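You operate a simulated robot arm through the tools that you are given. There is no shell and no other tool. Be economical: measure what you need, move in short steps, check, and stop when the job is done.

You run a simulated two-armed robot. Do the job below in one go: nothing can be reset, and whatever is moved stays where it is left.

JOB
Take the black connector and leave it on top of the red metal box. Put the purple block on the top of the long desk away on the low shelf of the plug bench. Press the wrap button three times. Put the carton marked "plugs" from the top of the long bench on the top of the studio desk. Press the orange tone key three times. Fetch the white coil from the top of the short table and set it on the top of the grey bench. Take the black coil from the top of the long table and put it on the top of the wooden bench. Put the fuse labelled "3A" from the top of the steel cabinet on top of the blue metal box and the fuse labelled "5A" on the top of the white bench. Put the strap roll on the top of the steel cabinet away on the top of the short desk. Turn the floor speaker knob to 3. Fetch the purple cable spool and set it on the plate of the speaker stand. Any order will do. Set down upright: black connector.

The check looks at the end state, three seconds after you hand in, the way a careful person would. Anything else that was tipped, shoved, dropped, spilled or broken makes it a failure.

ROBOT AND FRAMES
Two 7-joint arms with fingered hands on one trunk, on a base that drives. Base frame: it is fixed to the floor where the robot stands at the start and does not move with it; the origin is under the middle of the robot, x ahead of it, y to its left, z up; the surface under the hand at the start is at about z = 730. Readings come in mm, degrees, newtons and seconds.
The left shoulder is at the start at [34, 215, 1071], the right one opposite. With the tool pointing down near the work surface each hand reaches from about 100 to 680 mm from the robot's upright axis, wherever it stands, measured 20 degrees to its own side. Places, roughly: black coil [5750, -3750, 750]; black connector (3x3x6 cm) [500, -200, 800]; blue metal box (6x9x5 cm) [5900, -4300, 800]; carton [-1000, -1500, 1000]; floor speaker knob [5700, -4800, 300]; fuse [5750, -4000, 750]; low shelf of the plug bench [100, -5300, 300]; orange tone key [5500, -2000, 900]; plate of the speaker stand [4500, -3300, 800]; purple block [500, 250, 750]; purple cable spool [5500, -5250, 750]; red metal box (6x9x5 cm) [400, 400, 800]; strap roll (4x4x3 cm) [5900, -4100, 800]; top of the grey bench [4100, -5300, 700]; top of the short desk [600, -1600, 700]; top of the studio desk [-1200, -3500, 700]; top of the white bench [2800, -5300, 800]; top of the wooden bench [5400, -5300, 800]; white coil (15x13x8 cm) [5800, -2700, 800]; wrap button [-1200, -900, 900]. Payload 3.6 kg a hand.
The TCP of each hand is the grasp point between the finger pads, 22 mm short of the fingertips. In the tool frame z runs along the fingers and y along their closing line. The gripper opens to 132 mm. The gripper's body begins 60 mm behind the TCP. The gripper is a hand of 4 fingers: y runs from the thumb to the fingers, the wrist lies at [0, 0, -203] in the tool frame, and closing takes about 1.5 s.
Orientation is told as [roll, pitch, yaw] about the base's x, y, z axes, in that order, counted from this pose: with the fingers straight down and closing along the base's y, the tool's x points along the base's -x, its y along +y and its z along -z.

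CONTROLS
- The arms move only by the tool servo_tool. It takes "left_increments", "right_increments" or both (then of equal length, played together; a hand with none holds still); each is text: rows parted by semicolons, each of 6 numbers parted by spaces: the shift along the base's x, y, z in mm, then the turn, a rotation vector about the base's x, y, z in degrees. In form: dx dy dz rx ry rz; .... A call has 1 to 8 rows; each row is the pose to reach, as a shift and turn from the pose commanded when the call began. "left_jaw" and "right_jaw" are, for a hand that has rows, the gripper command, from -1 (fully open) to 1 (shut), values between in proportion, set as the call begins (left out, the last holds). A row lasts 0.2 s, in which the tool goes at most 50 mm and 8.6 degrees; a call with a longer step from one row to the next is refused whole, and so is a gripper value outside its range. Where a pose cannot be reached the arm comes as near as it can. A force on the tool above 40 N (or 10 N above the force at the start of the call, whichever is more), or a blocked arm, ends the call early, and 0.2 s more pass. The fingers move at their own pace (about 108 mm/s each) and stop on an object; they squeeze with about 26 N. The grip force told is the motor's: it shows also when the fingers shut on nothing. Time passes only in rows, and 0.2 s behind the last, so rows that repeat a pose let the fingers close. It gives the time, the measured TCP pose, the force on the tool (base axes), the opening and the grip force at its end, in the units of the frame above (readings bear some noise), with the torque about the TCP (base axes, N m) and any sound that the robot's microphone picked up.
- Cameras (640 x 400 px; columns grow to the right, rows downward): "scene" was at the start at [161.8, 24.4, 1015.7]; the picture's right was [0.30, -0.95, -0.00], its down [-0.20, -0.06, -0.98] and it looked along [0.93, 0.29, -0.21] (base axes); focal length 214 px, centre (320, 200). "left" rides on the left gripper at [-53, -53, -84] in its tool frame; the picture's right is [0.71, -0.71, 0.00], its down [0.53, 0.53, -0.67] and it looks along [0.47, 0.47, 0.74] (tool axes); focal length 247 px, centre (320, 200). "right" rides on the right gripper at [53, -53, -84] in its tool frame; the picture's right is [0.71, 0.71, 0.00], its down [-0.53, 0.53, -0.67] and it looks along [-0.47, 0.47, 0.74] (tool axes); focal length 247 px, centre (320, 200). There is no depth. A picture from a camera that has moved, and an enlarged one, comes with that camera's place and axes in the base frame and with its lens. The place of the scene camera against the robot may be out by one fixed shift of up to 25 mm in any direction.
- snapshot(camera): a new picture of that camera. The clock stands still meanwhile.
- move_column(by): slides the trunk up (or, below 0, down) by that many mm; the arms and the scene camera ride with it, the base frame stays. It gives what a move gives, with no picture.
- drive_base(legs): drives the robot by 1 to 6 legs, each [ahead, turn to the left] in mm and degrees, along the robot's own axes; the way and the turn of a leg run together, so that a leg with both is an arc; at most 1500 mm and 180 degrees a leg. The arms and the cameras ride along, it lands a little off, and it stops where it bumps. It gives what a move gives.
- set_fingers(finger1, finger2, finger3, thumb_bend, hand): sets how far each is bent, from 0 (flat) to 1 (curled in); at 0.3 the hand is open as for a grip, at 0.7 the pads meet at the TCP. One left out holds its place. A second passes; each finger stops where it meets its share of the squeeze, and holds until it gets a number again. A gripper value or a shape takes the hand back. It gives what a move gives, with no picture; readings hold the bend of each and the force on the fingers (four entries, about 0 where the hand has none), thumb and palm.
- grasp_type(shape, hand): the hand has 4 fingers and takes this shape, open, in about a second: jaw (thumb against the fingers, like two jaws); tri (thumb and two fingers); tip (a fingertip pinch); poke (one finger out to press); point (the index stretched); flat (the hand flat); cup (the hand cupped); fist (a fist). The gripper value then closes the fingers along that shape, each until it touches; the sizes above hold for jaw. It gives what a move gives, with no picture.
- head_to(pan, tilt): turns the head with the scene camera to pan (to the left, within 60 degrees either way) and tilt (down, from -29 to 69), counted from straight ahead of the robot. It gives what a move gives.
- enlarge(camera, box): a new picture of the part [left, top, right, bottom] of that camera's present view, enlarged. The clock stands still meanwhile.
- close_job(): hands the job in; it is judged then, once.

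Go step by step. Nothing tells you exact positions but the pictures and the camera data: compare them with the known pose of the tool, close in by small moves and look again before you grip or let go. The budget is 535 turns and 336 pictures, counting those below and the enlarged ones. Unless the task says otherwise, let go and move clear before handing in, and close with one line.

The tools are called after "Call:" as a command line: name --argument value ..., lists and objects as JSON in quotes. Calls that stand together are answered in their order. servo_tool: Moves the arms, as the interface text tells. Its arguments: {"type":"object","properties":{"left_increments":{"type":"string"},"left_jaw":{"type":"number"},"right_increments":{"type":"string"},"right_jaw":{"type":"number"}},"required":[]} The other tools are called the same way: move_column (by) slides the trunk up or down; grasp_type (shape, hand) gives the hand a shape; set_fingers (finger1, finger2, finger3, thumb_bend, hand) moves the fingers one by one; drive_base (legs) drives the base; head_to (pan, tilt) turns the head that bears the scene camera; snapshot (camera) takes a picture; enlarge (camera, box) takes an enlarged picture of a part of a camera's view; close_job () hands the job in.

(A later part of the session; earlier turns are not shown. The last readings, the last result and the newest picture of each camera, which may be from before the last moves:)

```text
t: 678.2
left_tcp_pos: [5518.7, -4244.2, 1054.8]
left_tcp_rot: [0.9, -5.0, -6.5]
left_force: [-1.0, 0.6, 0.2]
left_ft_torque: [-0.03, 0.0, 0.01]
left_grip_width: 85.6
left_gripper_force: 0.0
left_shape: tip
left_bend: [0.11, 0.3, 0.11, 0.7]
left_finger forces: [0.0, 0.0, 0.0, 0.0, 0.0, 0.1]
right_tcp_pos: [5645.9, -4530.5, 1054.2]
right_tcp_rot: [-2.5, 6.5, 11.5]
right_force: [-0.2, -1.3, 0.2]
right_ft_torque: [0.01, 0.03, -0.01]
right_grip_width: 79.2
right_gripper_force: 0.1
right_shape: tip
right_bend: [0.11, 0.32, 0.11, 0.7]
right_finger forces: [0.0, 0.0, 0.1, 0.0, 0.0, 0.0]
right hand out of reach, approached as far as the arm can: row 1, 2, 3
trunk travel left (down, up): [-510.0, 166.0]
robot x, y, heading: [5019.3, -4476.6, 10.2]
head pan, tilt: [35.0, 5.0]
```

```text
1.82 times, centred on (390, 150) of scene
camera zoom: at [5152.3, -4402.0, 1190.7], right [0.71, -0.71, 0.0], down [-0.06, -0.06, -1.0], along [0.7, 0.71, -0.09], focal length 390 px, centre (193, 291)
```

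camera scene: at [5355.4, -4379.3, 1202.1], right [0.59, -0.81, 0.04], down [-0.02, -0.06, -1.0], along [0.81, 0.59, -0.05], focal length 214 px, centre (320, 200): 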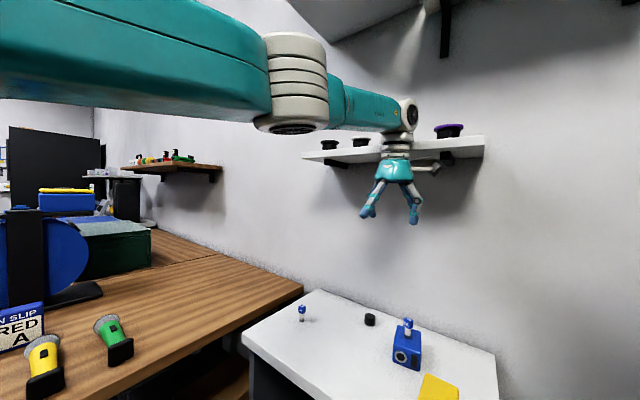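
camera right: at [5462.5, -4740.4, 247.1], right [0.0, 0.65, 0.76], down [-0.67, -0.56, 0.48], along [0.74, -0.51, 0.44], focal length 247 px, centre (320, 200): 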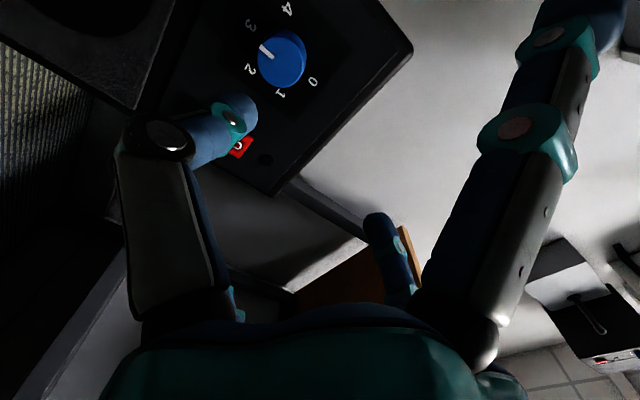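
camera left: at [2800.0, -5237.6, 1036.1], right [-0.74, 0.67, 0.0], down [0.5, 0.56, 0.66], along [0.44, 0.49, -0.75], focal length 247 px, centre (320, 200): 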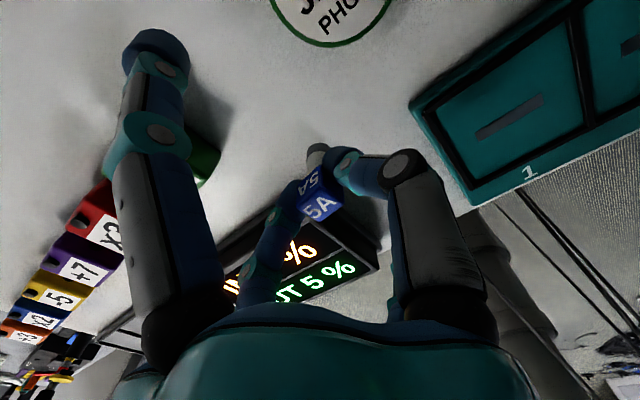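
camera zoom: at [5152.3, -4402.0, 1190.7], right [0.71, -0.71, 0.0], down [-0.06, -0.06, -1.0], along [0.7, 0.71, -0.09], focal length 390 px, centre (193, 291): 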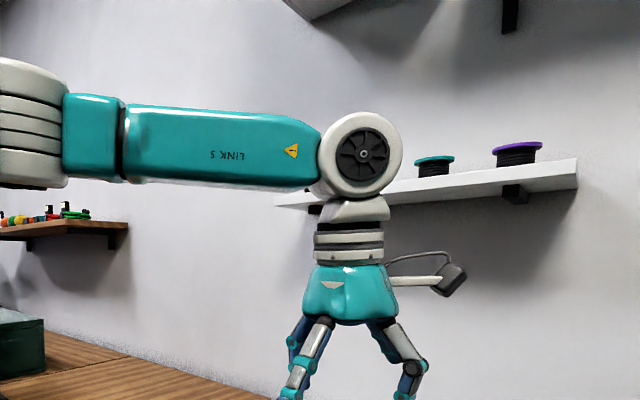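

Free now. I'm tucking both arms and checking the wall shelf's spools.

Call:
servo_tool --left_increments "-30 -10 -35 0 2 0; -60 -20 -70 0 4 0; -90 -30 -105 0 5 0; -110 -40 -140 0 5 0" --right_increments "-40 -10 10 0 -2 -3; -80 -20 20 0 -4 -6; -120 -30 30 0 -6 -9; -160 -40 40 2 -6 -9"

Call:
enlarge --camera "scene" --box '[280, 60, 500, 240]'

```text
t: 679.2
left_tcp_pos: [5407.3, -4284.5, 913.9]
left_tcp_rot: [0.4, 0.0, -6.5]
left_force: [-0.6, -0.2, 0.4]
left_ft_torque: [0.02, -0.04, 0.0]
left_grip_width: 85.6
left_gripper_force: 0.0
left_shape: tip
left_bend: [0.11, 0.3, 0.11, 0.7]
left_finger forces: [0.0, 0.1, 0.0, 0.1, 0.0, 0.0]
right_tcp_pos: [5654.7, -4498.2, 1097.0]
right_tcp_rot: [-2.0, -0.3, 1.3]
right_force: [0.1, 0.7, 0.9]
right_ft_torque: [0.01, 0.01, -0.02]
right_grip_width: 79.5
right_gripper_force: 0.0
right_shape: tip
right_bend: [0.11, 0.32, 0.11, 0.7]
right_finger forces: [0.1, 0.1, 0.0, 0.0, 0.1, 0.0]
right hand out of reach, approached as far as the arm can: row 1, 2, 3, 4
trunk travel left (down, up): [-510.0, 166.0]
robot x, y, heading: [5019.6, -4474.8, 10.2]
head pan, tilt: [35.0, 5.0]
```

```text
2.22 times, centred on (390, 150) of scene
camera zoom: at [5152.5, -4402.4, 1190.7], right [0.71, -0.71, 0.0], down [-0.06, -0.06, -1.0], along [0.7, 0.71, -0.09], focal length 477 px, centre (164, 311)
```

zoom: 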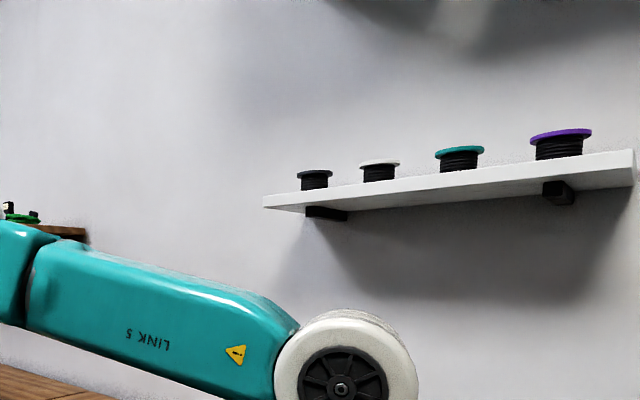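

The shelf spools are all in place. I'm bringing the right hand back to a comfortable pose, then approaching the cabinet lower this time.

Call:
servo_tool --right_increments "-45 -15 0 0 0 0; -90 -30 0 0 0 0; -135 -45 0 0 0 0; -180 -60 0 0 0 0; -225 -75 10 0 0 0"

Call:
move_column --by -120

Call:
drive_base --legs '[[270, 0], [0, -10]]'

```text
t: 680.4
left_tcp_pos: [5407.7, -4284.9, 914.5]
left_tcp_rot: [0.2, 0.1, -6.6]
left_force: [0.8, 0.4, 0.4]
left_ft_torque: [0.02, 0.05, -0.03]
left_grip_width: 85.7
left_gripper_force: 0.0
left_shape: tip
left_bend: [0.11, 0.3, 0.11, 0.7]
left_finger forces: [0.0, 0.1, 0.0, 0.0, 0.1, 0.0]
right_tcp_pos: [5641.3, -4474.0, 1123.6]
right_tcp_rot: [-1.3, -0.3, 1.4]
right_force: [-0.3, 0.3, 0.6]
right_ft_torque: [-0.02, 0.01, 0.01]
right_grip_width: 79.4
right_gripper_force: 0.1
right_shape: tip
right_bend: [0.11, 0.32, 0.11, 0.7]
right_finger forces: [0.1, 0.0, 0.0, 0.1, 0.0, 0.1]
right hand out of reach, approached as far as the arm can: row 1, 2, 3, 4, 5
trunk travel left (down, up): [-510.0, 166.0]
robot x, y, heading: [5016.6, -4475.0, 10.0]
head pan, tilt: [35.0, 5.0]
```

```text
t: 681.9
left_tcp_pos: [5408.3, -4285.1, 795.4]
left_tcp_rot: [0.3, 0.1, -6.6]
left_force: [0.4, -0.5, -0.1]
left_ft_torque: [-0.01, 0.02, 0.02]
left_grip_width: 85.7
left_gripper_force: 0.1
left_shape: tip
left_bend: [0.11, 0.3, 0.11, 0.7]
left_finger forces: [0.0, 0.0, 0.0, 0.0, 0.0, 0.1]
right_tcp_pos: [5644.4, -4475.9, 978.8]
right_tcp_rot: [-1.5, 1.5, 1.4]
right_force: [-0.6, 0.4, 0.2]
right_ft_torque: [0.01, 0.0, -0.01]
right_grip_width: 79.3
right_gripper_force: 0.1
right_shape: tip
right_bend: [0.11, 0.32, 0.11, 0.7]
right_finger forces: [0.1, 0.1, 0.0, 0.1, 0.0, 0.0]
trunk travel left (down, up): [-390.0, 286.0]
robot x, y, heading: [5017.1, -4474.0, 10.2]
head pan, tilt: [35.0, 5.0]
```

```text
t: 683.7
left_tcp_pos: [5628.3, -4246.5, 793.1]
left_tcp_rot: [-0.3, 2.6, -7.7]
left_force: [-23.4, 3.0, 1.1]
left_ft_torque: [0.0, 0.11, 0.02]
left_grip_width: 85.7
left_gripper_force: 0.0
left_shape: tip
left_bend: [0.42, 0.3, 0.11, 0.7]
left_finger forces: [23.3, 0.1, 0.1, 0.0, 0.1, 0.1]
right_tcp_pos: [5880.6, -4431.1, 980.9]
right_tcp_rot: [-1.5, 1.4, 1.3]
right_force: [-1.2, -0.3, -0.2]
right_ft_torque: [0.02, 0.02, 0.03]
right_grip_width: 79.5
right_gripper_force: 0.1
right_shape: tip
right_bend: [0.11, 0.32, 0.11, 0.7]
right_finger forces: [0.1, 0.0, 0.0, 0.1, 0.1, 0.0]
trunk travel left (down, up): [-390.0, 286.0]
robot x, y, heading: [5255.0, -4433.9, 10.1]
head pan, tilt: [35.0, 5.0]
stopped in leg 1: the force on the tool passed its limit at 58 N (the readings are from after the stop); the commanded pose is now the measured one
```

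The left finger bumped the cabinet edge because the hand was too low. I'm backing off and raising it.

Call:
drive_base --legs '[[-80, 0]]'

Call:
servo_tool --left_increments "0 0 45 0 0 0; 0 0 90 0 0 0; 0 0 135 0 0 0; 0 0 180 0 0 0; 0 0 215 0 0 0" --right_increments "-45 -15 5 0 0 0; -90 -30 10 0 0 0; -135 -45 15 0 0 0; -180 -60 20 0 0 0; -225 -75 25 0 0 0"

Call:
head_to --pan 25 --tilt 30

Call:
snapshot --camera "scene"

```text
t: 684.8
left_tcp_pos: [5554.1, -4262.8, 793.9]
left_tcp_rot: [-0.3, 1.9, -7.5]
left_force: [-1.0, 0.2, 1.2]
left_ft_torque: [-0.03, -0.01, -0.02]
left_grip_width: 85.6
left_gripper_force: 0.0
left_shape: tip
left_bend: [0.11, 0.3, 0.11, 0.7]
left_finger forces: [0.1, 0.1, 0.0, 0.0, 0.0, 0.0]
right_tcp_pos: [5803.2, -4447.3, 979.1]
right_tcp_rot: [-1.6, 1.5, 1.3]
right_force: [0.2, -0.6, -0.4]
right_ft_torque: [0.04, -0.05, -0.04]
right_grip_width: 79.4
right_gripper_force: 0.1
right_shape: tip
right_bend: [0.11, 0.32, 0.11, 0.7]
right_finger forces: [0.0, 0.0, 0.1, 0.0, 0.0, 0.1]
trunk travel left (down, up): [-390.0, 286.0]
robot x, y, heading: [5176.6, -4447.4, 10.2]
head pan, tilt: [35.0, 5.0]
```

```text
t: 686.0
left_tcp_pos: [5552.1, -4261.5, 1010.1]
left_tcp_rot: [-0.4, 1.6, -7.5]
left_force: [-0.1, 0.5, 0.2]
left_ft_torque: [-0.01, -0.04, 0.0]
left_grip_width: 85.5
left_gripper_force: 0.0
left_shape: tip
left_bend: [0.11, 0.3, 0.11, 0.7]
left_finger forces: [0.0, 0.0, 0.2, 0.0, 0.0, 0.1]
right_tcp_pos: [5771.5, -4402.7, 1027.8]
right_tcp_rot: [-1.7, 1.5, 1.3]
right_force: [-1.0, -0.4, -0.6]
right_ft_torque: [-0.02, 0.0, 0.06]
right_grip_width: 79.3
right_gripper_force: 0.0
right_shape: tip
right_bend: [0.11, 0.32, 0.11, 0.7]
right_finger forces: [0.1, 0.0, 0.0, 0.0, 0.0, 0.0]
right hand out of reach, approached as far as the arm can: row 1, 2, 3, 4, 5
trunk travel left (down, up): [-390.0, 286.0]
robot x, y, heading: [5174.8, -4450.1, 10.3]
head pan, tilt: [35.0, 5.0]
```

```text
t: 686.9
left_tcp_pos: [5555.5, -4261.2, 1010.0]
left_tcp_rot: [-0.3, 1.7, -7.4]
left_force: [-0.1, -0.1, 0.2]
left_ft_torque: [0.01, 0.0, 0.01]
left_grip_width: 85.5
left_gripper_force: 0.0
left_shape: tip
left_bend: [0.11, 0.3, 0.11, 0.7]
left_finger forces: [0.0, 0.0, 0.1, 0.0, 0.0, 0.0]
right_tcp_pos: [5774.4, -4404.6, 1027.3]
right_tcp_rot: [-1.6, 1.6, 1.3]
right_force: [-0.4, 0.8, 0.7]
right_ft_torque: [0.01, 0.01, 0.02]
right_grip_width: 79.2
right_gripper_force: 0.0
right_shape: tip
right_bend: [0.11, 0.32, 0.11, 0.7]
right_finger forces: [0.0, 0.1, 0.0, 0.0, 0.0, 0.0]
trunk travel left (down, up): [-390.0, 286.0]
robot x, y, heading: [5176.3, -4449.6, 10.3]
head pan, tilt: [25.0, 30.0]
```

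```text
76 pictures are left
camera scene: at [5320.9, -4386.7, 1027.9], right [0.58, -0.82, 0.0], down [-0.41, -0.29, -0.87], along [0.71, 0.5, -0.5], focal length 214 px, centre (320, 200)
```

scene: 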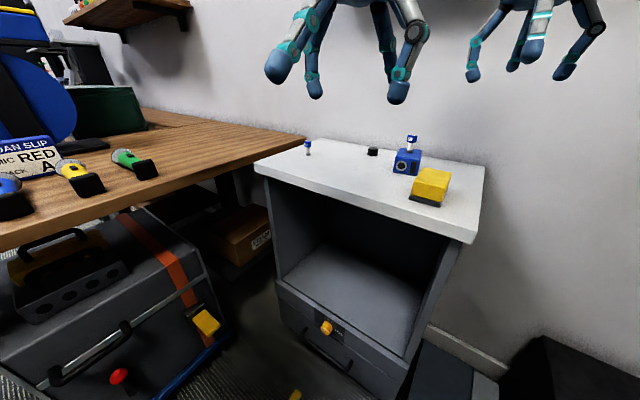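

Call:
servo_tool --right_increments "-30 -25 20 0 0 0; -60 -50 40 0 0 0; -90 -75 60 0 0 0; -120 -100 80 0 0 0; -150 -125 80 0 0 0; -180 -150 80 0 0 0; -210 -175 80 0 0 0"

```text
t: 688.5
left_tcp_pos: [5554.8, -4261.0, 1009.8]
left_tcp_rot: [-0.4, 1.8, -7.5]
left_force: [-0.5, 0.6, 0.7]
left_ft_torque: [-0.02, 0.0, 0.0]
left_grip_width: 85.5
left_gripper_force: 0.1
left_shape: tip
left_bend: [0.11, 0.3, 0.11, 0.7]
left_finger forces: [0.0, 0.1, 0.0, 0.0, 0.0, 0.1]
right_tcp_pos: [5763.4, -4446.7, 1144.6]
right_tcp_rot: [-1.7, 1.8, 1.3]
right_force: [0.2, -0.2, 0.9]
right_ft_torque: [-0.01, 0.01, 0.0]
right_grip_width: 79.1
right_gripper_force: 0.1
right_shape: tip
right_bend: [0.11, 0.32, 0.11, 0.7]
right_finger forces: [0.1, 0.0, 0.0, 0.0, 0.1, 0.0]
right hand out of reach, approached as far as the arm can: row 1, 2, 3, 4, 5, 6, 7
trunk travel left (down, up): [-390.0, 286.0]
robot x, y, heading: [5178.3, -4450.1, 10.2]
head pan, tilt: [25.0, 30.0]
```

Call:
servo_tool --right_increments "0 -45 -5 0 0 -4; -5 -90 -10 0 0 -8; -15 -135 -15 0 0 -12; -30 -180 -20 0 0 -16; -50 -225 -25 0 0 -20; -80 -260 -30 0 0 -24; -120 -290 -30 0 0 -28"

Call:
servo_tool --right_increments "-35 -10 -10 0 0 0; -70 -20 -20 0 0 0; -105 -30 -30 0 0 0; -140 -40 -40 0 0 0"

```text
t: 690.1
left_tcp_pos: [5553.9, -4264.9, 1011.1]
left_tcp_rot: [-0.2, 1.8, -7.4]
left_force: [0.6, -0.2, 0.6]
left_ft_torque: [0.02, 0.0, -0.02]
left_grip_width: 85.4
left_gripper_force: 0.1
left_shape: tip
left_bend: [0.11, 0.3, 0.11, 0.7]
left_finger forces: [0.1, 0.0, 0.0, 0.0, 0.1, 0.0]
right_tcp_pos: [5823.3, -4749.2, 1155.3]
right_tcp_rot: [-1.3, 1.7, -26.7]
right_force: [0.4, -0.8, 0.0]
right_ft_torque: [0.07, -0.01, 0.01]
right_grip_width: 79.1
right_gripper_force: 0.1
right_shape: tip
right_bend: [0.11, 0.32, 0.11, 0.7]
right_finger forces: [0.1, 0.0, 0.0, 0.0, 0.1, 0.0]
right hand out of reach, approached as far as the arm can: row 1, 2, 3, 4, 5, 6, 7
trunk travel left (down, up): [-390.0, 286.0]
robot x, y, heading: [5177.8, -4447.8, 10.3]
head pan, tilt: [25.0, 30.0]
```

```text
t: 691.1
left_tcp_pos: [5554.0, -4261.5, 1010.2]
left_tcp_rot: [-0.3, 1.8, -7.4]
left_force: [0.4, 0.8, -0.4]
left_ft_torque: [-0.04, 0.03, 0.01]
left_grip_width: 85.8
left_gripper_force: 0.0
left_shape: tip
left_bend: [0.11, 0.3, 0.11, 0.7]
left_finger forces: [0.0, 0.0, 0.0, 0.0, 0.0, 0.1]
right_tcp_pos: [5819.9, -4790.2, 1155.6]
right_tcp_rot: [-1.6, 1.6, -26.7]
right_force: [0.5, 0.1, 0.0]
right_ft_torque: [0.03, -0.02, 0.01]
right_grip_width: 79.3
right_gripper_force: 0.0
right_shape: tip
right_bend: [0.11, 0.32, 0.11, 0.7]
right_finger forces: [0.1, 0.0, 0.0, 0.0, 0.0, 0.0]
right hand out of reach, approached as far as the arm can: row 1, 2, 3, 4
trunk travel left (down, up): [-390.0, 286.0]
robot x, y, heading: [5175.4, -4447.8, 10.1]
head pan, tilt: [25.0, 30.0]
```

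Call:
servo_tool --right_increments "-40 20 -10 0 0 0; -80 40 -20 0 0 0; -120 60 -30 0 0 0; -160 80 -40 0 0 0; -200 90 -50 0 0 0; -240 95 -60 0 0 0; -280 95 -70 0 0 0; -320 95 -80 0 0 0"

```text
t: 692.9
left_tcp_pos: [5555.4, -4262.9, 1010.8]
left_tcp_rot: [-0.3, 1.8, -7.5]
left_force: [-0.1, -0.5, -1.0]
left_ft_torque: [0.03, 0.0, 0.01]
left_grip_width: 85.6
left_gripper_force: 0.0
left_shape: tip
left_bend: [0.11, 0.3, 0.11, 0.7]
left_finger forces: [0.0, 0.0, 0.1, 0.0, 0.0, 0.0]
right_tcp_pos: [5821.3, -4682.1, 1161.1]
right_tcp_rot: [-1.5, 1.6, -26.7]
right_force: [0.4, 0.0, 0.0]
right_ft_torque: [0.02, 0.03, -0.01]
right_grip_width: 79.2
right_gripper_force: 0.0
right_shape: tip
right_bend: [0.11, 0.32, 0.11, 0.7]
right_finger forces: [0.1, 0.0, 0.0, 0.0, 0.1, 0.0]
right hand out of reach, approached as far as the arm can: row 1, 2, 3, 4, 5, 6, 7, 8
trunk travel left (down, up): [-390.0, 286.0]
robot x, y, heading: [5171.9, -4445.7, 10.2]
head pan, tilt: [25.0, 30.0]
```

The right arm is stretched straight and will not fold, so I'll leave it high and forward and use only the left hand.

Call:
servo_tool --right_increments "-5 25 35 0 0 0; -10 50 70 0 0 0; -15 75 105 0 0 0; -20 100 140 0 0 0; -25 120 170 0 0 0"

Call:
drive_base --legs '[[0, -10], [100, 0]]'

```text
t: 694.1
left_tcp_pos: [5556.6, -4262.5, 1008.7]
left_tcp_rot: [-0.2, 1.8, -7.5]
left_force: [-0.1, -0.9, -0.8]
left_ft_torque: [-0.05, 0.02, -0.01]
left_grip_width: 85.5
left_gripper_force: 0.1
left_shape: tip
left_bend: [0.11, 0.3, 0.11, 0.7]
left_finger forces: [0.0, 0.0, 0.0, 0.0, 0.0, 0.0]
right_tcp_pos: [5742.6, -4579.1, 1275.8]
right_tcp_rot: [-1.4, 1.6, -26.7]
right_force: [0.5, -0.1, 0.3]
right_ft_torque: [0.04, 0.02, 0.0]
right_grip_width: 79.1
right_gripper_force: 0.1
right_shape: tip
right_bend: [0.11, 0.32, 0.11, 0.7]
right_finger forces: [0.1, 0.0, 0.0, 0.0, 0.1, 0.1]
right hand out of reach, approached as far as the arm can: row 1, 2, 3, 4, 5
trunk travel left (down, up): [-390.0, 286.0]
robot x, y, heading: [5178.6, -4447.9, 10.5]
head pan, tilt: [25.0, 30.0]
```

```text
t: 695.9
left_tcp_pos: [5682.2, -4328.1, 1008.7]
left_tcp_rot: [-0.3, 2.0, -17.4]
left_force: [0.5, 0.5, -0.2]
left_ft_torque: [-0.01, 0.0, -0.03]
left_grip_width: 85.5
left_gripper_force: 0.1
left_shape: tip
left_bend: [0.11, 0.3, 0.11, 0.7]
left_finger forces: [0.0, 0.0, 0.0, 0.0, 0.0, 0.0]
right_tcp_pos: [5812.1, -4673.7, 1276.3]
right_tcp_rot: [-1.6, 1.6, -36.8]
right_force: [0.0, 0.1, -0.2]
right_ft_torque: [0.01, 0.01, 0.0]
right_grip_width: 79.3
right_gripper_force: 0.1
right_shape: tip
right_bend: [0.11, 0.32, 0.11, 0.7]
right_finger forces: [0.1, 0.1, 0.1, 0.1, 0.0, 0.0]
trunk travel left (down, up): [-390.0, 286.0]
robot x, y, heading: [5273.7, -4448.0, 0.4]
head pan, tilt: [25.0, 30.0]
```

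Call:
drive_base --legs '[[100, 0]]'

Call:
servo_tool --left_increments "25 25 -10 0 0 3; 50 50 -20 0 0 6; 75 75 -30 0 0 9; 100 100 -40 0 0 12; 125 130 -50 0 0 15; 145 160 -50 0 0 17"

Call:
snapshot --camera "left"

```text
t: 697.2
left_tcp_pos: [5777.4, -4328.6, 1012.5]
left_tcp_rot: [-0.4, 1.4, -17.4]
left_force: [0.9, -0.4, 0.6]
left_ft_torque: [0.01, -0.02, 0.0]
left_grip_width: 85.7
left_gripper_force: 0.1
left_shape: tip
left_bend: [0.11, 0.3, 0.11, 0.7]
left_finger forces: [0.0, 0.0, 0.1, 0.0, 0.0, 0.0]
right_tcp_pos: [5902.4, -4665.3, 1285.2]
right_tcp_rot: [-1.4, 0.7, -36.1]
right_force: [-5.9, -1.4, 0.4]
right_ft_torque: [0.13, -0.51, -0.23]
right_grip_width: 79.3
right_gripper_force: 0.1
right_shape: tip
right_bend: [0.11, 0.32, 0.11, 0.7]
right_finger forces: [0.0, 0.0, 0.0, 0.1, 0.0, 5.9]
trunk travel left (down, up): [-390.0, 286.0]
robot x, y, heading: [5373.5, -4445.0, 0.3]
head pan, tilt: [25.0, 30.0]
stopped in leg 1: the robot was blocked; the commanded pose is now the measured one
```

```text
t: 698.6
left_tcp_pos: [5921.1, -4164.2, 962.9]
left_tcp_rot: [-0.6, 1.6, -0.5]
left_force: [1.1, 0.0, 0.0]
left_ft_torque: [0.02, 0.01, 0.0]
left_grip_width: 85.2
left_gripper_force: 0.1
left_shape: tip
left_bend: [0.11, 0.3, 0.11, 0.7]
left_finger forces: [0.0, 0.0, 0.1, 0.0, 0.0, 0.0]
right_tcp_pos: [5904.0, -4664.2, 1286.3]
right_tcp_rot: [-1.4, 0.6, -36.2]
right_force: [-7.0, -2.6, -1.0]
right_ft_torque: [0.16, -0.52, -0.23]
right_grip_width: 79.0
right_gripper_force: 0.1
right_shape: tip
right_bend: [0.11, 0.32, 0.11, 0.7]
right_finger forces: [0.0, 0.0, 0.0, 0.0, 0.1, 6.5]
trunk travel left (down, up): [-390.0, 286.0]
robot x, y, heading: [5373.6, -4440.0, 0.2]
head pan, tilt: [25.0, 30.0]
```

```text
75 pictures are left
camera left: at [5976.8, -4218.5, 1044.6], right [-0.71, -0.7, 0.03], down [-0.5, 0.53, 0.68], along [-0.49, 0.47, -0.73], focal length 247 px, centre (320, 200)
```

left: 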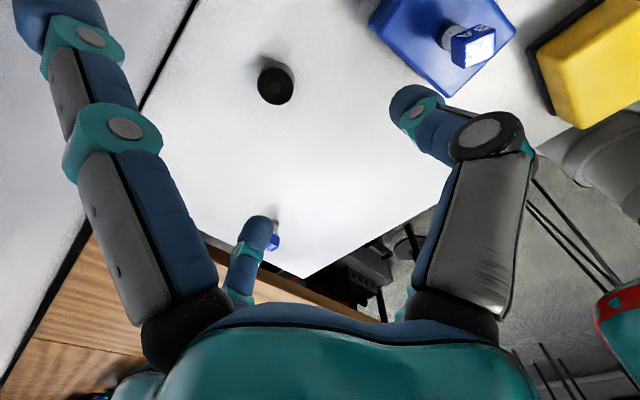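

The strap roll is at [5950,-4145]. I'm turning the hand so no finger meets the wall or the blue box, and moving above it.

Call:
servo_tool --left_increments "3 2 -5 0 0 -8.5; 7 4 -10 0 0 -17; 11 7 -15 0 0 -25.5; 15 9 -20 0 0 -34; 20 12 -20 0 0 -42.5; 25 15 -20 0 0 -51; 29 18 -20 0 0 -59.5"

Call:
snapshot --camera "left"

```text
t: 700.2
left_tcp_pos: [5951.2, -4147.8, 943.7]
left_tcp_rot: [-0.3, 1.5, -60.0]
left_force: [0.1, 0.6, -0.8]
left_ft_torque: [0.0, 0.02, -0.02]
left_grip_width: 85.7
left_gripper_force: 0.2
left_shape: tip
left_bend: [0.11, 0.3, 0.11, 0.7]
left_finger forces: [0.0, 0.0, 0.0, 0.0, 0.0, 0.0]
right_tcp_pos: [5903.1, -4664.2, 1285.2]
right_tcp_rot: [-1.4, 0.6, -36.3]
right_force: [-5.6, -1.1, -0.6]
right_ft_torque: [0.11, -0.49, -0.22]
right_grip_width: 79.1
right_gripper_force: 0.1
right_shape: tip
right_bend: [0.11, 0.32, 0.11, 0.7]
right_finger forces: [0.0, 0.0, 0.0, 0.1, 0.0, 6.2]
trunk travel left (down, up): [-390.0, 286.0]
robot x, y, heading: [5371.3, -4445.9, 0.6]
head pan, tilt: [25.0, 30.0]
```

```text
74 pictures are left
camera left: at [5932.1, -4222.6, 1024.6], right [-0.97, 0.26, 0.02], down [0.2, 0.7, 0.68], along [0.16, 0.66, -0.73], focal length 247 px, centre (320, 200)
```

left: 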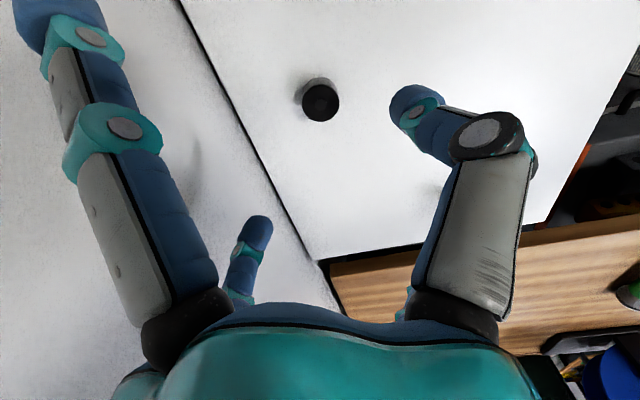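

Call:
servo_tool --left_increments "0 1 -45 0 0 0; 0 1 -85 0 0 0; 0 1 -110 0 0 0; 0 1 -120 0 0 0"

Call:
servo_tool --left_increments "0 0 0 0 0 0; 0 0 0 0 0 0; 0 0 0 0 0 0; 0 0 0 0 0 0; 0 0 0 0 0 0; 0 0 0 0 0 0; 0 0 0 0 0 0" --left_jaw 1

Call:
servo_tool --left_increments "0 0 20 0 0 0; 0 0 60 0 0 0; 0 0 105 0 0 0; 0 0 140 0 0 0"

Call:
snapshot --camera "left"

```text
t: 701.2
left_tcp_pos: [5951.1, -4148.3, 822.6]
left_tcp_rot: [-0.2, 1.5, -59.9]
left_force: [-0.1, -0.2, 0.6]
left_ft_torque: [0.04, -0.05, -0.01]
left_grip_width: 85.5
left_gripper_force: 0.0
left_shape: tip
left_bend: [0.11, 0.3, 0.11, 0.7]
left_finger forces: [0.1, 1.0, 0.1, 0.0, 0.0, 0.0]
right_tcp_pos: [5903.6, -4665.1, 1285.5]
right_tcp_rot: [-1.4, 0.7, -36.3]
right_force: [-5.8, -1.3, 0.0]
right_ft_torque: [0.13, -0.44, -0.19]
right_grip_width: 79.0
right_gripper_force: 0.1
right_shape: tip
right_bend: [0.11, 0.32, 0.11, 0.7]
right_finger forces: [0.0, 0.0, 0.0, 0.1, 0.1, 6.0]
trunk travel left (down, up): [-390.0, 286.0]
robot x, y, heading: [5376.7, -4446.5, 0.3]
head pan, tilt: [25.0, 30.0]
```

```text
t: 702.8
left_tcp_pos: [5950.2, -4148.2, 823.0]
left_tcp_rot: [-0.4, 1.4, -59.9]
left_force: [-0.2, -0.3, -0.1]
left_ft_torque: [0.01, -0.01, 0.02]
left_grip_width: 14.0
left_gripper_force: 26.1
left_shape: tip
left_bend: [0.27, 0.83, 0.27, 0.75]
left_finger forces: [0.0, 0.1, 0.0, 0.1, 0.0, 0.0]
right_tcp_pos: [5903.8, -4665.1, 1285.8]
right_tcp_rot: [-1.4, 0.6, -36.4]
right_force: [-5.5, -1.9, 0.3]
right_ft_torque: [0.09, -0.46, -0.2]
right_grip_width: 79.5
right_gripper_force: 0.0
right_shape: tip
right_bend: [0.11, 0.32, 0.11, 0.7]
right_finger forces: [0.1, 0.0, 0.0, 0.1, 0.0, 5.7]
trunk travel left (down, up): [-390.0, 286.0]
robot x, y, heading: [5373.9, -4439.8, 0.4]
head pan, tilt: [25.0, 30.0]
```

```text
t: 703.8
left_tcp_pos: [5949.9, -4147.4, 964.1]
left_tcp_rot: [-0.3, 1.3, -59.9]
left_force: [-0.9, 0.4, 0.2]
left_ft_torque: [0.0, 0.0, -0.02]
left_grip_width: 13.7
left_gripper_force: 26.3
left_shape: tip
left_bend: [0.27, 0.83, 0.27, 0.75]
left_finger forces: [0.1, 0.0, 0.0, 0.0, 0.0, 0.1]
right_tcp_pos: [5902.4, -4664.2, 1284.5]
right_tcp_rot: [-1.5, 0.8, -36.2]
right_force: [-5.7, -1.3, 1.0]
right_ft_torque: [0.14, -0.45, -0.2]
right_grip_width: 79.2
right_gripper_force: 0.0
right_shape: tip
right_bend: [0.11, 0.32, 0.11, 0.7]
right_finger forces: [0.0, 0.0, 0.0, 0.0, 0.0, 5.7]
trunk travel left (down, up): [-390.0, 286.0]
robot x, y, heading: [5375.3, -4448.5, 0.1]
head pan, tilt: [25.0, 30.0]
```

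```text
73 pictures are left
camera left: at [5932.0, -4221.3, 1044.5], right [-0.97, 0.26, 0.02], down [0.2, 0.71, 0.68], along [0.16, 0.66, -0.73], focal length 247 px, centre (320, 200)
```

left: 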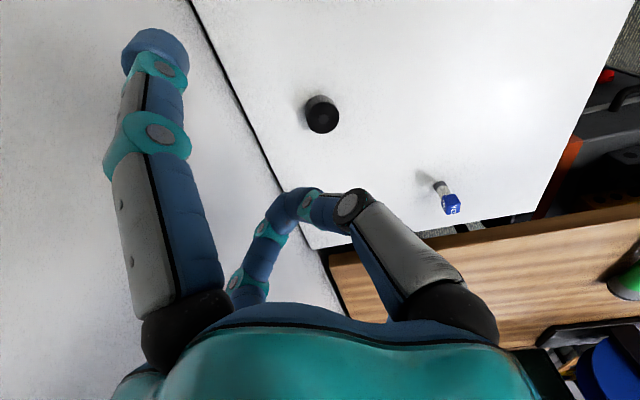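

The fingers closed just above the roll: the cabinet top is lower than I assumed. I'm re-centring over the roll, now near [5953,-4118] with its top at ≈800.

Call:
servo_tool --left_increments "1 10 0 0 0 0; 3 20 0 0 0 0; 3 30 0 0 0 0; 3 30 -40 0 0 0; 3 30 -70 0 0 0; 3 30 -70 0 0 0" --left_jaw -0.3

Call:
snapshot --camera "left"

```text
t: 705.2
left_tcp_pos: [5955.2, -4116.9, 892.1]
left_tcp_rot: [-0.2, 1.6, -59.9]
left_force: [-0.5, 0.4, -0.5]
left_ft_torque: [0.04, 0.0, 0.0]
left_grip_width: 85.6
left_gripper_force: 0.0
left_shape: tip
left_bend: [0.11, 0.3, 0.11, 0.7]
left_finger forces: [0.0, 0.0, 0.1, 0.0, 0.0, 0.0]
right_tcp_pos: [5903.6, -4664.3, 1285.9]
right_tcp_rot: [-1.5, 0.8, -36.2]
right_force: [-5.7, -0.5, 0.2]
right_ft_torque: [0.12, -0.45, -0.19]
right_grip_width: 79.2
right_gripper_force: 0.0
right_shape: tip
right_bend: [0.11, 0.32, 0.11, 0.7]
right_finger forces: [0.0, 0.0, 0.1, 0.0, 0.1, 5.7]
trunk travel left (down, up): [-390.0, 286.0]
robot x, y, heading: [5370.4, -4441.7, 0.6]
head pan, tilt: [25.0, 30.0]
```

```text
72 pictures are left
camera left: at [5936.5, -4191.2, 974.0], right [-0.97, 0.26, 0.02], down [0.2, 0.71, 0.68], along [0.16, 0.66, -0.73], focal length 247 px, centre (320, 200)
```

left: 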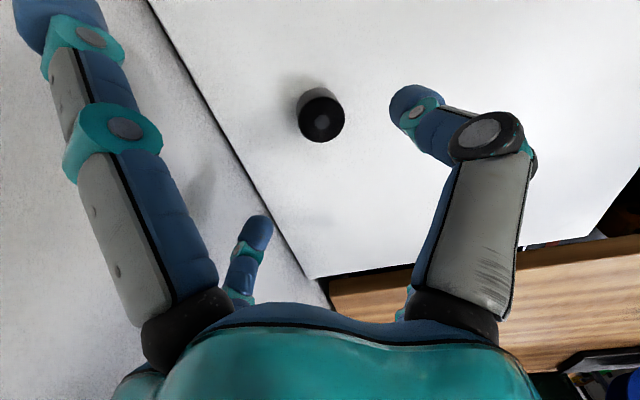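

Call:
servo_tool --left_increments "-1 9 -40 0 0 0; -1 9 -75 0 0 0; -1 9 -92 0 0 0; -1 9 -97 0 0 0"

Call:
servo_tool --left_increments "0 0 -3 0 0 0; 0 0 -6 0 0 0"

```text
t: 706.0
left_tcp_pos: [5957.6, -4108.3, 822.1]
left_tcp_rot: [0.6, 1.0, -59.6]
left_force: [-1.8, -0.2, 10.5]
left_ft_torque: [-0.05, 0.08, 0.01]
left_grip_width: 83.5
left_gripper_force: 0.1
left_shape: tip
left_bend: [0.11, 0.3, 0.11, 0.7]
left_finger forces: [0.2, 5.1, 0.0, 0.1, 5.5, 0.0]
right_tcp_pos: [5902.0, -4665.4, 1286.0]
right_tcp_rot: [-1.3, 0.7, -36.0]
right_force: [-1.4, 0.3, 0.2]
right_ft_torque: [-0.01, -0.15, -0.03]
right_grip_width: 79.3
right_gripper_force: 0.1
right_shape: tip
right_bend: [0.11, 0.32, 0.11, 0.7]
right_finger forces: [0.0, 0.0, 0.1, 0.0, 0.0, 1.7]
trunk travel left (down, up): [-390.0, 286.0]
robot x, y, heading: [5377.1, -4443.6, 0.4]
head pan, tilt: [25.0, 30.0]
stopped in row 3 (left hand): the force on the tool passed its limit at 53 N (the readings are from after the stop); the commanded pose is now the measured one
```

```text
t: 706.6
left_tcp_pos: [5961.2, -4107.3, 821.7]
left_tcp_rot: [0.9, 0.7, -59.6]
left_force: [-2.9, 0.5, 11.3]
left_ft_torque: [-0.18, 0.38, -0.1]
left_grip_width: 84.7
left_gripper_force: 0.1
left_shape: tip
left_bend: [0.11, 0.3, 0.11, 0.7]
left_finger forces: [0.0, 2.3, 0.1, 0.0, 8.7, 0.0]
right_tcp_pos: [5902.4, -4664.6, 1285.4]
right_tcp_rot: [-1.4, 0.8, -35.9]
right_force: [-3.1, -0.7, -0.4]
right_ft_torque: [0.0, -0.22, -0.1]
right_grip_width: 79.3
right_gripper_force: 0.1
right_shape: tip
right_bend: [0.11, 0.32, 0.11, 0.7]
right_finger forces: [0.0, 0.0, 0.1, 0.0, 0.0, 2.9]
trunk travel left (down, up): [-390.0, 286.0]
robot x, y, heading: [5373.1, -4444.6, 0.5]
head pan, tilt: [25.0, 30.0]
stopped in row 2 (left hand): the force on the tool passed its limit at 42 N (the readings are from after the stop); the commanded pose is now the measured one
```

The tips touch the cabinet at z≈800, so the roll's top is ~830 and its centre about [5950,-4123]. I'm lifting, re-centring and checking.

Call:
servo_tool --left_increments "0 0 30 0 0 0; 0 0 70 0 0 0; -6 -8 70 0 0 0; -11 -16 70 -0.9 -0.7 0; -11 -16 70 -0.9 -0.7 0"

Call:
snapshot --camera "left"

```text
t: 707.8
left_tcp_pos: [5948.2, -4122.9, 889.6]
left_tcp_rot: [0.9, -0.3, -59.4]
left_force: [0.7, 0.0, 0.6]
left_ft_torque: [-0.04, 0.01, 0.01]
left_grip_width: 85.4
left_gripper_force: 0.0
left_shape: tip
left_bend: [0.11, 0.3, 0.11, 0.7]
left_finger forces: [0.0, 0.1, 0.0, 0.1, 0.1, 0.0]
right_tcp_pos: [5902.2, -4663.9, 1285.9]
right_tcp_rot: [-1.4, 0.7, -36.1]
right_force: [-3.8, -0.4, 0.5]
right_ft_torque: [0.03, -0.31, -0.1]
right_grip_width: 79.2
right_gripper_force: 0.0
right_shape: tip
right_bend: [0.11, 0.32, 0.11, 0.7]
right_finger forces: [0.0, 0.0, 0.0, 0.0, 0.0, 3.7]
trunk travel left (down, up): [-390.0, 286.0]
robot x, y, heading: [5373.3, -4444.0, 0.1]
head pan, tilt: [25.0, 30.0]
```

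```text
71 pictures are left
camera left: at [5928.2, -4195.5, 971.9], right [-0.97, 0.25, -0.02], down [0.18, 0.72, 0.67], along [0.18, 0.65, -0.74], focal length 247 px, centre (320, 200)
```

left: 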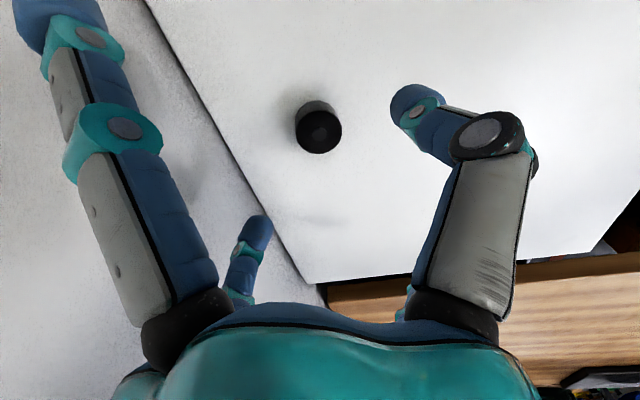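

Call:
servo_tool --left_increments "1 -3 -30 0 0 0; 1 -3 -55 0 0 0; 1 -3 -63 0 0 0"

Call:
servo_tool --left_increments "0 0 0 0 0 0; 0 0 0 0 0 0; 0 0 0 0 0 0; 0 0 0 0 0 0; 0 0 0 0 0 0; 0 0 0 0 0 0" --left_jaw 1

```text
t: 708.6
left_tcp_pos: [5950.6, -4126.0, 827.3]
left_tcp_rot: [0.9, -0.3, -59.6]
left_force: [-0.4, 0.8, 1.8]
left_ft_torque: [0.0, 0.02, -0.03]
left_grip_width: 85.6
left_gripper_force: 0.1
left_shape: tip
left_bend: [0.11, 0.3, 0.11, 0.7]
left_finger forces: [0.0, 0.1, 0.0, 0.0, 0.0, 0.0]
right_tcp_pos: [5903.1, -4665.1, 1284.7]
right_tcp_rot: [-1.5, 0.8, -36.1]
right_force: [-3.8, -1.5, 1.7]
right_ft_torque: [0.02, -0.31, -0.12]
right_grip_width: 79.0
right_gripper_force: 0.1
right_shape: tip
right_bend: [0.11, 0.32, 0.11, 0.7]
right_finger forces: [0.0, 0.0, 0.0, 0.1, 0.0, 3.8]
trunk travel left (down, up): [-390.0, 286.0]
robot x, y, heading: [5376.5, -4441.2, 0.4]
head pan, tilt: [25.0, 30.0]
```

```text
t: 710.0
left_tcp_pos: [5951.7, -4127.0, 827.2]
left_tcp_rot: [0.9, -0.2, -59.5]
left_force: [-0.1, -0.2, 0.5]
left_ft_torque: [0.01, 0.03, 0.04]
left_grip_width: 22.5
left_gripper_force: 26.4
left_shape: tip
left_bend: [0.27, 0.77, 0.27, 0.7]
left_finger forces: [0.0, 21.4, 0.1, 0.1, 19.6, 0.0]
right_tcp_pos: [5902.1, -4663.8, 1285.3]
right_tcp_rot: [-1.4, 0.9, -36.1]
right_force: [-4.2, -1.1, 2.5]
right_ft_torque: [0.05, -0.35, -0.11]
right_grip_width: 79.1
right_gripper_force: 0.0
right_shape: tip
right_bend: [0.11, 0.32, 0.11, 0.7]
right_finger forces: [0.0, 0.0, 0.1, 0.1, 0.1, 4.1]
trunk travel left (down, up): [-390.0, 286.0]
robot x, y, heading: [5372.1, -4443.0, 0.7]
head pan, tilt: [25.0, 30.0]
```

Gripped. I'm lifting slightly, drawing the hand back below the shelf and checking it.

Call:
servo_tool --left_increments "0 0 25 0 0 0; 0 0 65 0 0 0; 0 0 105 0 0 0; -20 -15 125 0 0 0; -55 -45 130 0 0 0; -90 -75 130 0 0 0; -125 -105 130 0 0 0; -155 -140 130 0 0 0"

Call:
snapshot --camera "left"

```text
t: 711.8
left_tcp_pos: [5795.2, -4264.1, 957.7]
left_tcp_rot: [0.9, -0.3, -59.5]
left_force: [0.4, 0.3, 0.0]
left_ft_torque: [-0.01, -0.01, 0.03]
left_grip_width: 22.5
left_gripper_force: 26.2
left_shape: tip
left_bend: [0.27, 0.77, 0.27, 0.7]
left_finger forces: [0.0, 21.6, 0.1, 0.1, 19.4, 0.1]
right_tcp_pos: [5902.2, -4664.8, 1284.2]
right_tcp_rot: [-1.4, 0.8, -36.0]
right_force: [-4.0, -0.8, 2.1]
right_ft_torque: [0.01, -0.35, -0.15]
right_grip_width: 79.2
right_gripper_force: 0.0
right_shape: tip
right_bend: [0.11, 0.32, 0.11, 0.7]
right_finger forces: [0.0, 0.0, 0.0, 0.0, 0.0, 4.2]
trunk travel left (down, up): [-390.0, 286.0]
robot x, y, heading: [5374.2, -4447.1, 0.3]
head pan, tilt: [25.0, 30.0]
```

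```text
70 pictures are left
camera left: at [5773.5, -4337.5, 1039.1], right [-0.97, 0.25, -0.02], down [0.17, 0.72, 0.67], along [0.18, 0.65, -0.74], focal length 247 px, centre (320, 200)
```

left: 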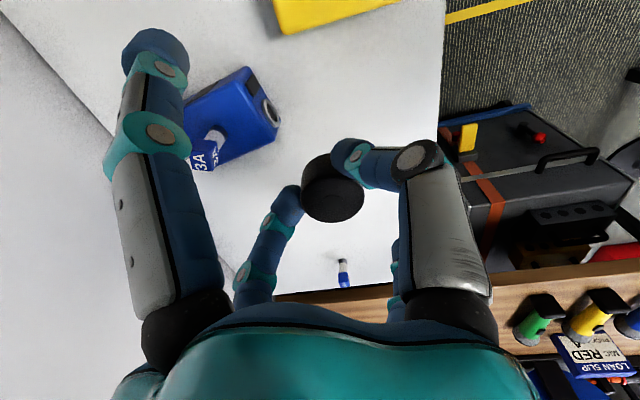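

The strap roll is held and the 3A fuse still stands. I'm backing away and reversing west, keeping well clear of the boom.

Call:
servo_tool --left_increments "-40 -10 20 0 0 8; -80 -20 40 0 0 16; -110 -30 70 0 0 24; -120 -40 110 0 0 32; -125 -45 140 0 0 40"

Call:
drive_base --legs '[[-150, 0], [0, 8], [-1150, 0]]'

Call:
drive_base --legs '[[0, -8], [-1400, 0]]'

Call:
drive_base --legs '[[-1250, 0]]'

```text
t: 713.0
left_tcp_pos: [5670.7, -4308.9, 1096.2]
left_tcp_rot: [0.7, -0.3, -19.5]
left_force: [0.5, -0.3, -0.9]
left_ft_torque: [0.0, 0.01, -0.03]
left_grip_width: 22.4
left_gripper_force: 25.7
left_shape: tip
left_bend: [0.27, 0.77, 0.27, 0.7]
left_finger forces: [0.0, 21.3, 0.0, 0.0, 19.3, 0.0]
right_tcp_pos: [5903.0, -4664.5, 1285.5]
right_tcp_rot: [-1.5, 0.8, -36.1]
right_force: [-3.5, -0.7, 2.2]
right_ft_torque: [0.01, -0.4, -0.14]
right_grip_width: 79.4
right_gripper_force: 0.1
right_shape: tip
right_bend: [0.11, 0.32, 0.11, 0.7]
right_finger forces: [0.0, 0.1, 0.0, 0.1, 0.1, 4.3]
trunk travel left (down, up): [-390.0, 286.0]
robot x, y, heading: [5376.3, -4441.4, 0.4]
head pan, tilt: [25.0, 30.0]
```

```text
t: 720.5
left_tcp_pos: [4365.1, -4444.3, 1095.7]
left_tcp_rot: [0.8, 0.0, -10.9]
left_force: [0.6, 0.2, -0.5]
left_ft_torque: [0.0, 0.0, 0.0]
left_grip_width: 22.3
left_gripper_force: 26.6
left_shape: tip
left_bend: [0.27, 0.77, 0.27, 0.7]
left_finger forces: [0.0, 21.1, 0.1, 0.0, 19.2, 0.0]
right_tcp_pos: [4647.9, -4760.0, 1281.5]
right_tcp_rot: [-1.4, 1.1, -27.4]
right_force: [0.5, -1.1, -1.0]
right_ft_torque: [-0.01, 0.0, -0.01]
right_grip_width: 79.2
right_gripper_force: 0.0
right_shape: tip
right_bend: [0.11, 0.32, 0.11, 0.7]
right_finger forces: [0.1, 0.0, 0.0, 0.1, 0.1, 0.0]
trunk travel left (down, up): [-390.0, 286.0]
robot x, y, heading: [4088.0, -4617.7, 8.8]
head pan, tilt: [25.0, 30.0]
```

```text
t: 722.5
left_tcp_pos: [4327.5, -4485.7, 1098.5]
left_tcp_rot: [0.9, -0.2, -18.6]
left_force: [-0.3, -0.4, -0.8]
left_ft_torque: [0.02, -0.09, 0.02]
left_grip_width: 22.0
left_gripper_force: 26.3
left_shape: tip
left_bend: [0.27, 0.77, 0.27, 0.7]
left_finger forces: [0.0, 21.0, 0.0, 0.1, 19.4, 0.0]
right_tcp_pos: [4566.3, -4839.0, 1284.2]
right_tcp_rot: [-1.2, 0.9, -35.3]
right_force: [-0.3, -0.4, 0.7]
right_ft_torque: [0.02, -0.03, 0.01]
right_grip_width: 79.2
right_gripper_force: 0.0
right_shape: tip
right_bend: [0.11, 0.32, 0.11, 0.7]
right_finger forces: [0.1, 0.1, 0.0, 0.0, 0.1, 0.0]
trunk travel left (down, up): [-390.0, 286.0]
robot x, y, heading: [4037.6, -4615.0, 2.5]
head pan, tilt: [25.0, 30.0]
stopped in leg 2: the robot was blocked; the commanded pose is now the measured one
```

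```text
t: 728.8
left_tcp_pos: [3078.5, -4541.7, 1097.5]
left_tcp_rot: [0.9, 0.0, -18.4]
left_force: [0.5, 0.5, -0.1]
left_ft_torque: [-0.01, 0.0, 0.0]
left_grip_width: 22.0
left_gripper_force: 26.2
left_shape: tip
left_bend: [0.27, 0.77, 0.27, 0.7]
left_finger forces: [0.0, 21.2, 0.0, 0.0, 19.3, 0.0]
right_tcp_pos: [3317.1, -4895.0, 1283.3]
right_tcp_rot: [-1.4, 1.0, -35.0]
right_force: [-0.1, -1.2, -0.3]
right_ft_torque: [0.0, -0.04, 0.0]
right_grip_width: 79.5
right_gripper_force: 0.0
right_shape: tip
right_bend: [0.11, 0.32, 0.11, 0.7]
right_finger forces: [0.0, 0.0, 0.0, 0.0, 0.0, 0.0]
trunk travel left (down, up): [-390.0, 286.0]
robot x, y, heading: [2783.7, -4675.8, 3.0]
head pan, tilt: [25.0, 30.0]
```

Call:
drive_base --legs '[[0, 32]]'

Call:
drive_base --legs '[[0, 32]]'

Call:
drive_base --legs '[[0, 32]]'

Call:
drive_base --legs '[[0, 28]]'

Call:
head_to --pan 0 --tilt 12

Call:
snapshot --camera "scene"

```text
t: 730.8
left_tcp_pos: [2961.3, -4406.5, 1097.1]
left_tcp_rot: [0.8, -0.1, 13.8]
left_force: [0.8, -0.7, -0.4]
left_ft_torque: [0.02, -0.01, 0.0]
left_grip_width: 22.1
left_gripper_force: 25.8
left_shape: tip
left_bend: [0.27, 0.77, 0.27, 0.7]
left_finger forces: [0.0, 20.9, 0.0, 0.0, 19.3, 0.0]
right_tcp_pos: [3351.3, -4576.9, 1283.0]
right_tcp_rot: [-1.5, 1.0, -2.8]
right_force: [-0.6, 0.2, 0.5]
right_ft_torque: [0.0, 0.02, -0.02]
right_grip_width: 79.1
right_gripper_force: 0.1
right_shape: tip
right_bend: [0.11, 0.32, 0.11, 0.7]
right_finger forces: [0.0, 0.1, 0.0, 0.0, 0.0, 0.0]
trunk travel left (down, up): [-390.0, 286.0]
robot x, y, heading: [2797.6, -4697.8, 34.9]
head pan, tilt: [25.0, 30.0]
```

```text
t: 732.8
left_tcp_pos: [2779.6, -4360.9, 1098.0]
left_tcp_rot: [0.8, 0.0, 46.1]
left_force: [-0.1, 0.2, -0.4]
left_ft_torque: [0.01, 0.01, 0.0]
left_grip_width: 18.0
left_gripper_force: 25.6
left_shape: tip
left_bend: [0.27, 0.8, 0.27, 0.63]
left_finger forces: [0.1, 0.0, 0.0, 0.0, 0.0, 0.1]
right_tcp_pos: [3201.6, -4297.0, 1282.4]
right_tcp_rot: [-1.4, 1.0, 29.3]
right_force: [-0.4, 0.4, 0.1]
right_ft_torque: [-0.03, 0.0, 0.01]
right_grip_width: 79.2
right_gripper_force: 0.1
right_shape: tip
right_bend: [0.11, 0.32, 0.11, 0.7]
right_finger forces: [0.0, 0.1, 0.0, 0.0, 0.1, 0.0]
trunk travel left (down, up): [-390.0, 286.0]
robot x, y, heading: [2821.7, -4705.7, 67.0]
head pan, tilt: [25.0, 30.0]
```

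```text
t: 734.8
left_tcp_pos: [2629.1, -4446.6, 1099.0]
left_tcp_rot: [0.8, 0.0, 77.7]
left_force: [-0.3, -0.5, -0.2]
left_ft_torque: [-0.04, -0.01, 0.01]
left_grip_width: 18.0
left_gripper_force: 25.8
left_shape: tip
left_bend: [0.27, 0.8, 0.27, 0.63]
left_finger forces: [0.0, 0.0, 0.0, 0.0, 0.1, 0.0]
right_tcp_pos: [2953.2, -4169.9, 1284.3]
right_tcp_rot: [-1.5, 1.1, 61.1]
right_force: [-0.4, 1.1, -0.1]
right_ft_torque: [-0.01, 0.01, 0.03]
right_grip_width: 79.3
right_gripper_force: 0.0
right_shape: tip
right_bend: [0.11, 0.32, 0.11, 0.7]
right_finger forces: [0.1, 0.0, 0.0, 0.1, 0.0, 0.0]
trunk travel left (down, up): [-390.0, 286.0]
robot x, y, heading: [2840.3, -4719.3, 98.9]
head pan, tilt: [25.0, 30.0]
```

```text
t: 736.6
left_tcp_pos: [2524.3, -4581.6, 1098.8]
left_tcp_rot: [0.8, 0.0, 106.1]
left_force: [0.0, -0.2, 0.6]
left_ft_torque: [-0.01, -0.01, 0.02]
left_grip_width: 18.1
left_gripper_force: 26.0
left_shape: tip
left_bend: [0.27, 0.8, 0.27, 0.63]
left_finger forces: [0.0, 0.1, 0.1, 0.0, 0.1, 0.0]
right_tcp_pos: [2679.9, -4185.1, 1288.8]
right_tcp_rot: [-3.5, -3.6, 90.8]
right_force: [0.0, 0.2, -0.7]
right_ft_torque: [0.01, 0.0, 0.0]
right_grip_width: 79.2
right_gripper_force: 0.0
right_shape: tip
right_bend: [0.11, 0.32, 0.11, 0.7]
right_finger forces: [0.0, 0.1, 0.0, 0.1, 0.0, 0.1]
trunk travel left (down, up): [-390.0, 286.0]
robot x, y, heading: [2862.6, -4703.9, 127.1]
head pan, tilt: [25.0, 30.0]
```

```text
t: 737.5
left_tcp_pos: [2523.8, -4581.6, 1099.1]
left_tcp_rot: [0.8, 0.0, 106.0]
left_force: [-0.1, 0.6, -0.4]
left_ft_torque: [-0.03, 0.0, -0.01]
left_grip_width: 17.9
left_gripper_force: 25.4
left_shape: tip
left_bend: [0.27, 0.8, 0.27, 0.63]
left_finger forces: [0.0, 0.0, 0.0, 0.0, 0.0, 0.0]
right_tcp_pos: [2679.9, -4186.4, 1288.8]
right_tcp_rot: [-3.5, -3.7, 91.0]
right_force: [0.2, 0.8, 1.3]
right_ft_torque: [0.05, -0.01, 0.04]
right_grip_width: 79.1
right_gripper_force: 0.1
right_shape: tip
right_bend: [0.11, 0.32, 0.11, 0.7]
right_finger forces: [0.0, 0.0, 0.0, 0.0, 0.0, 0.0]
trunk travel left (down, up): [-390.0, 286.0]
robot x, y, heading: [2864.2, -4701.1, 127.2]
head pan, tilt: [0.0, 12.0]
```

```text
69 pictures are left
camera scene: at [2755.3, -4571.8, 1056.8], right [0.8, 0.61, 0.0], down [0.13, -0.17, -0.98], along [-0.59, 0.78, -0.21], focal length 214 px, centre (320, 200)
```

scene: 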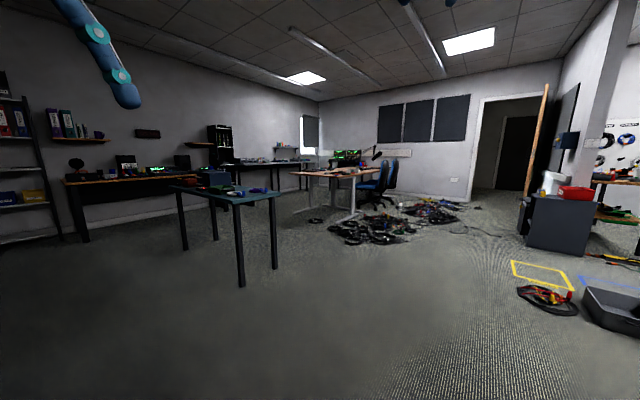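

The strap roll slipped out during a turn. I'm looking for it on the floor.

Call:
head_to --pan -55 --tilt 45

Call:
snapshot --camera "scene"

```text
t: 738.8
left_tcp_pos: [2525.0, -4582.1, 1099.4]
left_tcp_rot: [0.8, 0.0, 106.1]
left_force: [-0.4, -0.5, 0.1]
left_ft_torque: [0.03, -0.02, -0.01]
left_grip_width: 17.8
left_gripper_force: 25.9
left_shape: tip
left_bend: [0.27, 0.8, 0.27, 0.63]
left_finger forces: [0.0, 0.1, 0.0, 0.0, 0.0, 0.0]
right_tcp_pos: [2679.5, -4186.1, 1288.4]
right_tcp_rot: [-3.5, -3.9, 91.0]
right_force: [1.0, 0.1, 0.4]
right_ft_torque: [-0.03, -0.05, 0.04]
right_grip_width: 79.2
right_gripper_force: 0.0
right_shape: tip
right_bend: [0.11, 0.32, 0.11, 0.7]
right_finger forces: [0.0, 0.1, 0.0, 0.0, 0.0, 0.0]
trunk travel left (down, up): [-390.0, 286.0]
robot x, y, heading: [2865.4, -4702.1, 127.3]
head pan, tilt: [-55.0, 45.0]
```

```text
68 pictures are left
camera scene: at [2836.8, -4568.7, 1005.3], right [0.95, -0.3, 0.0], down [-0.21, -0.67, -0.71], along [0.22, 0.67, -0.71], focal length 214 px, centre (320, 200)
```

scene: 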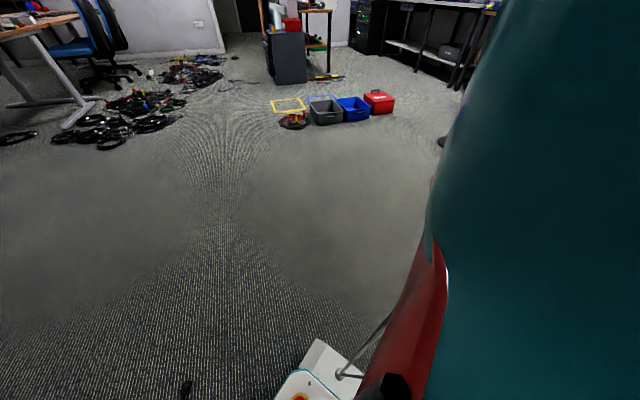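

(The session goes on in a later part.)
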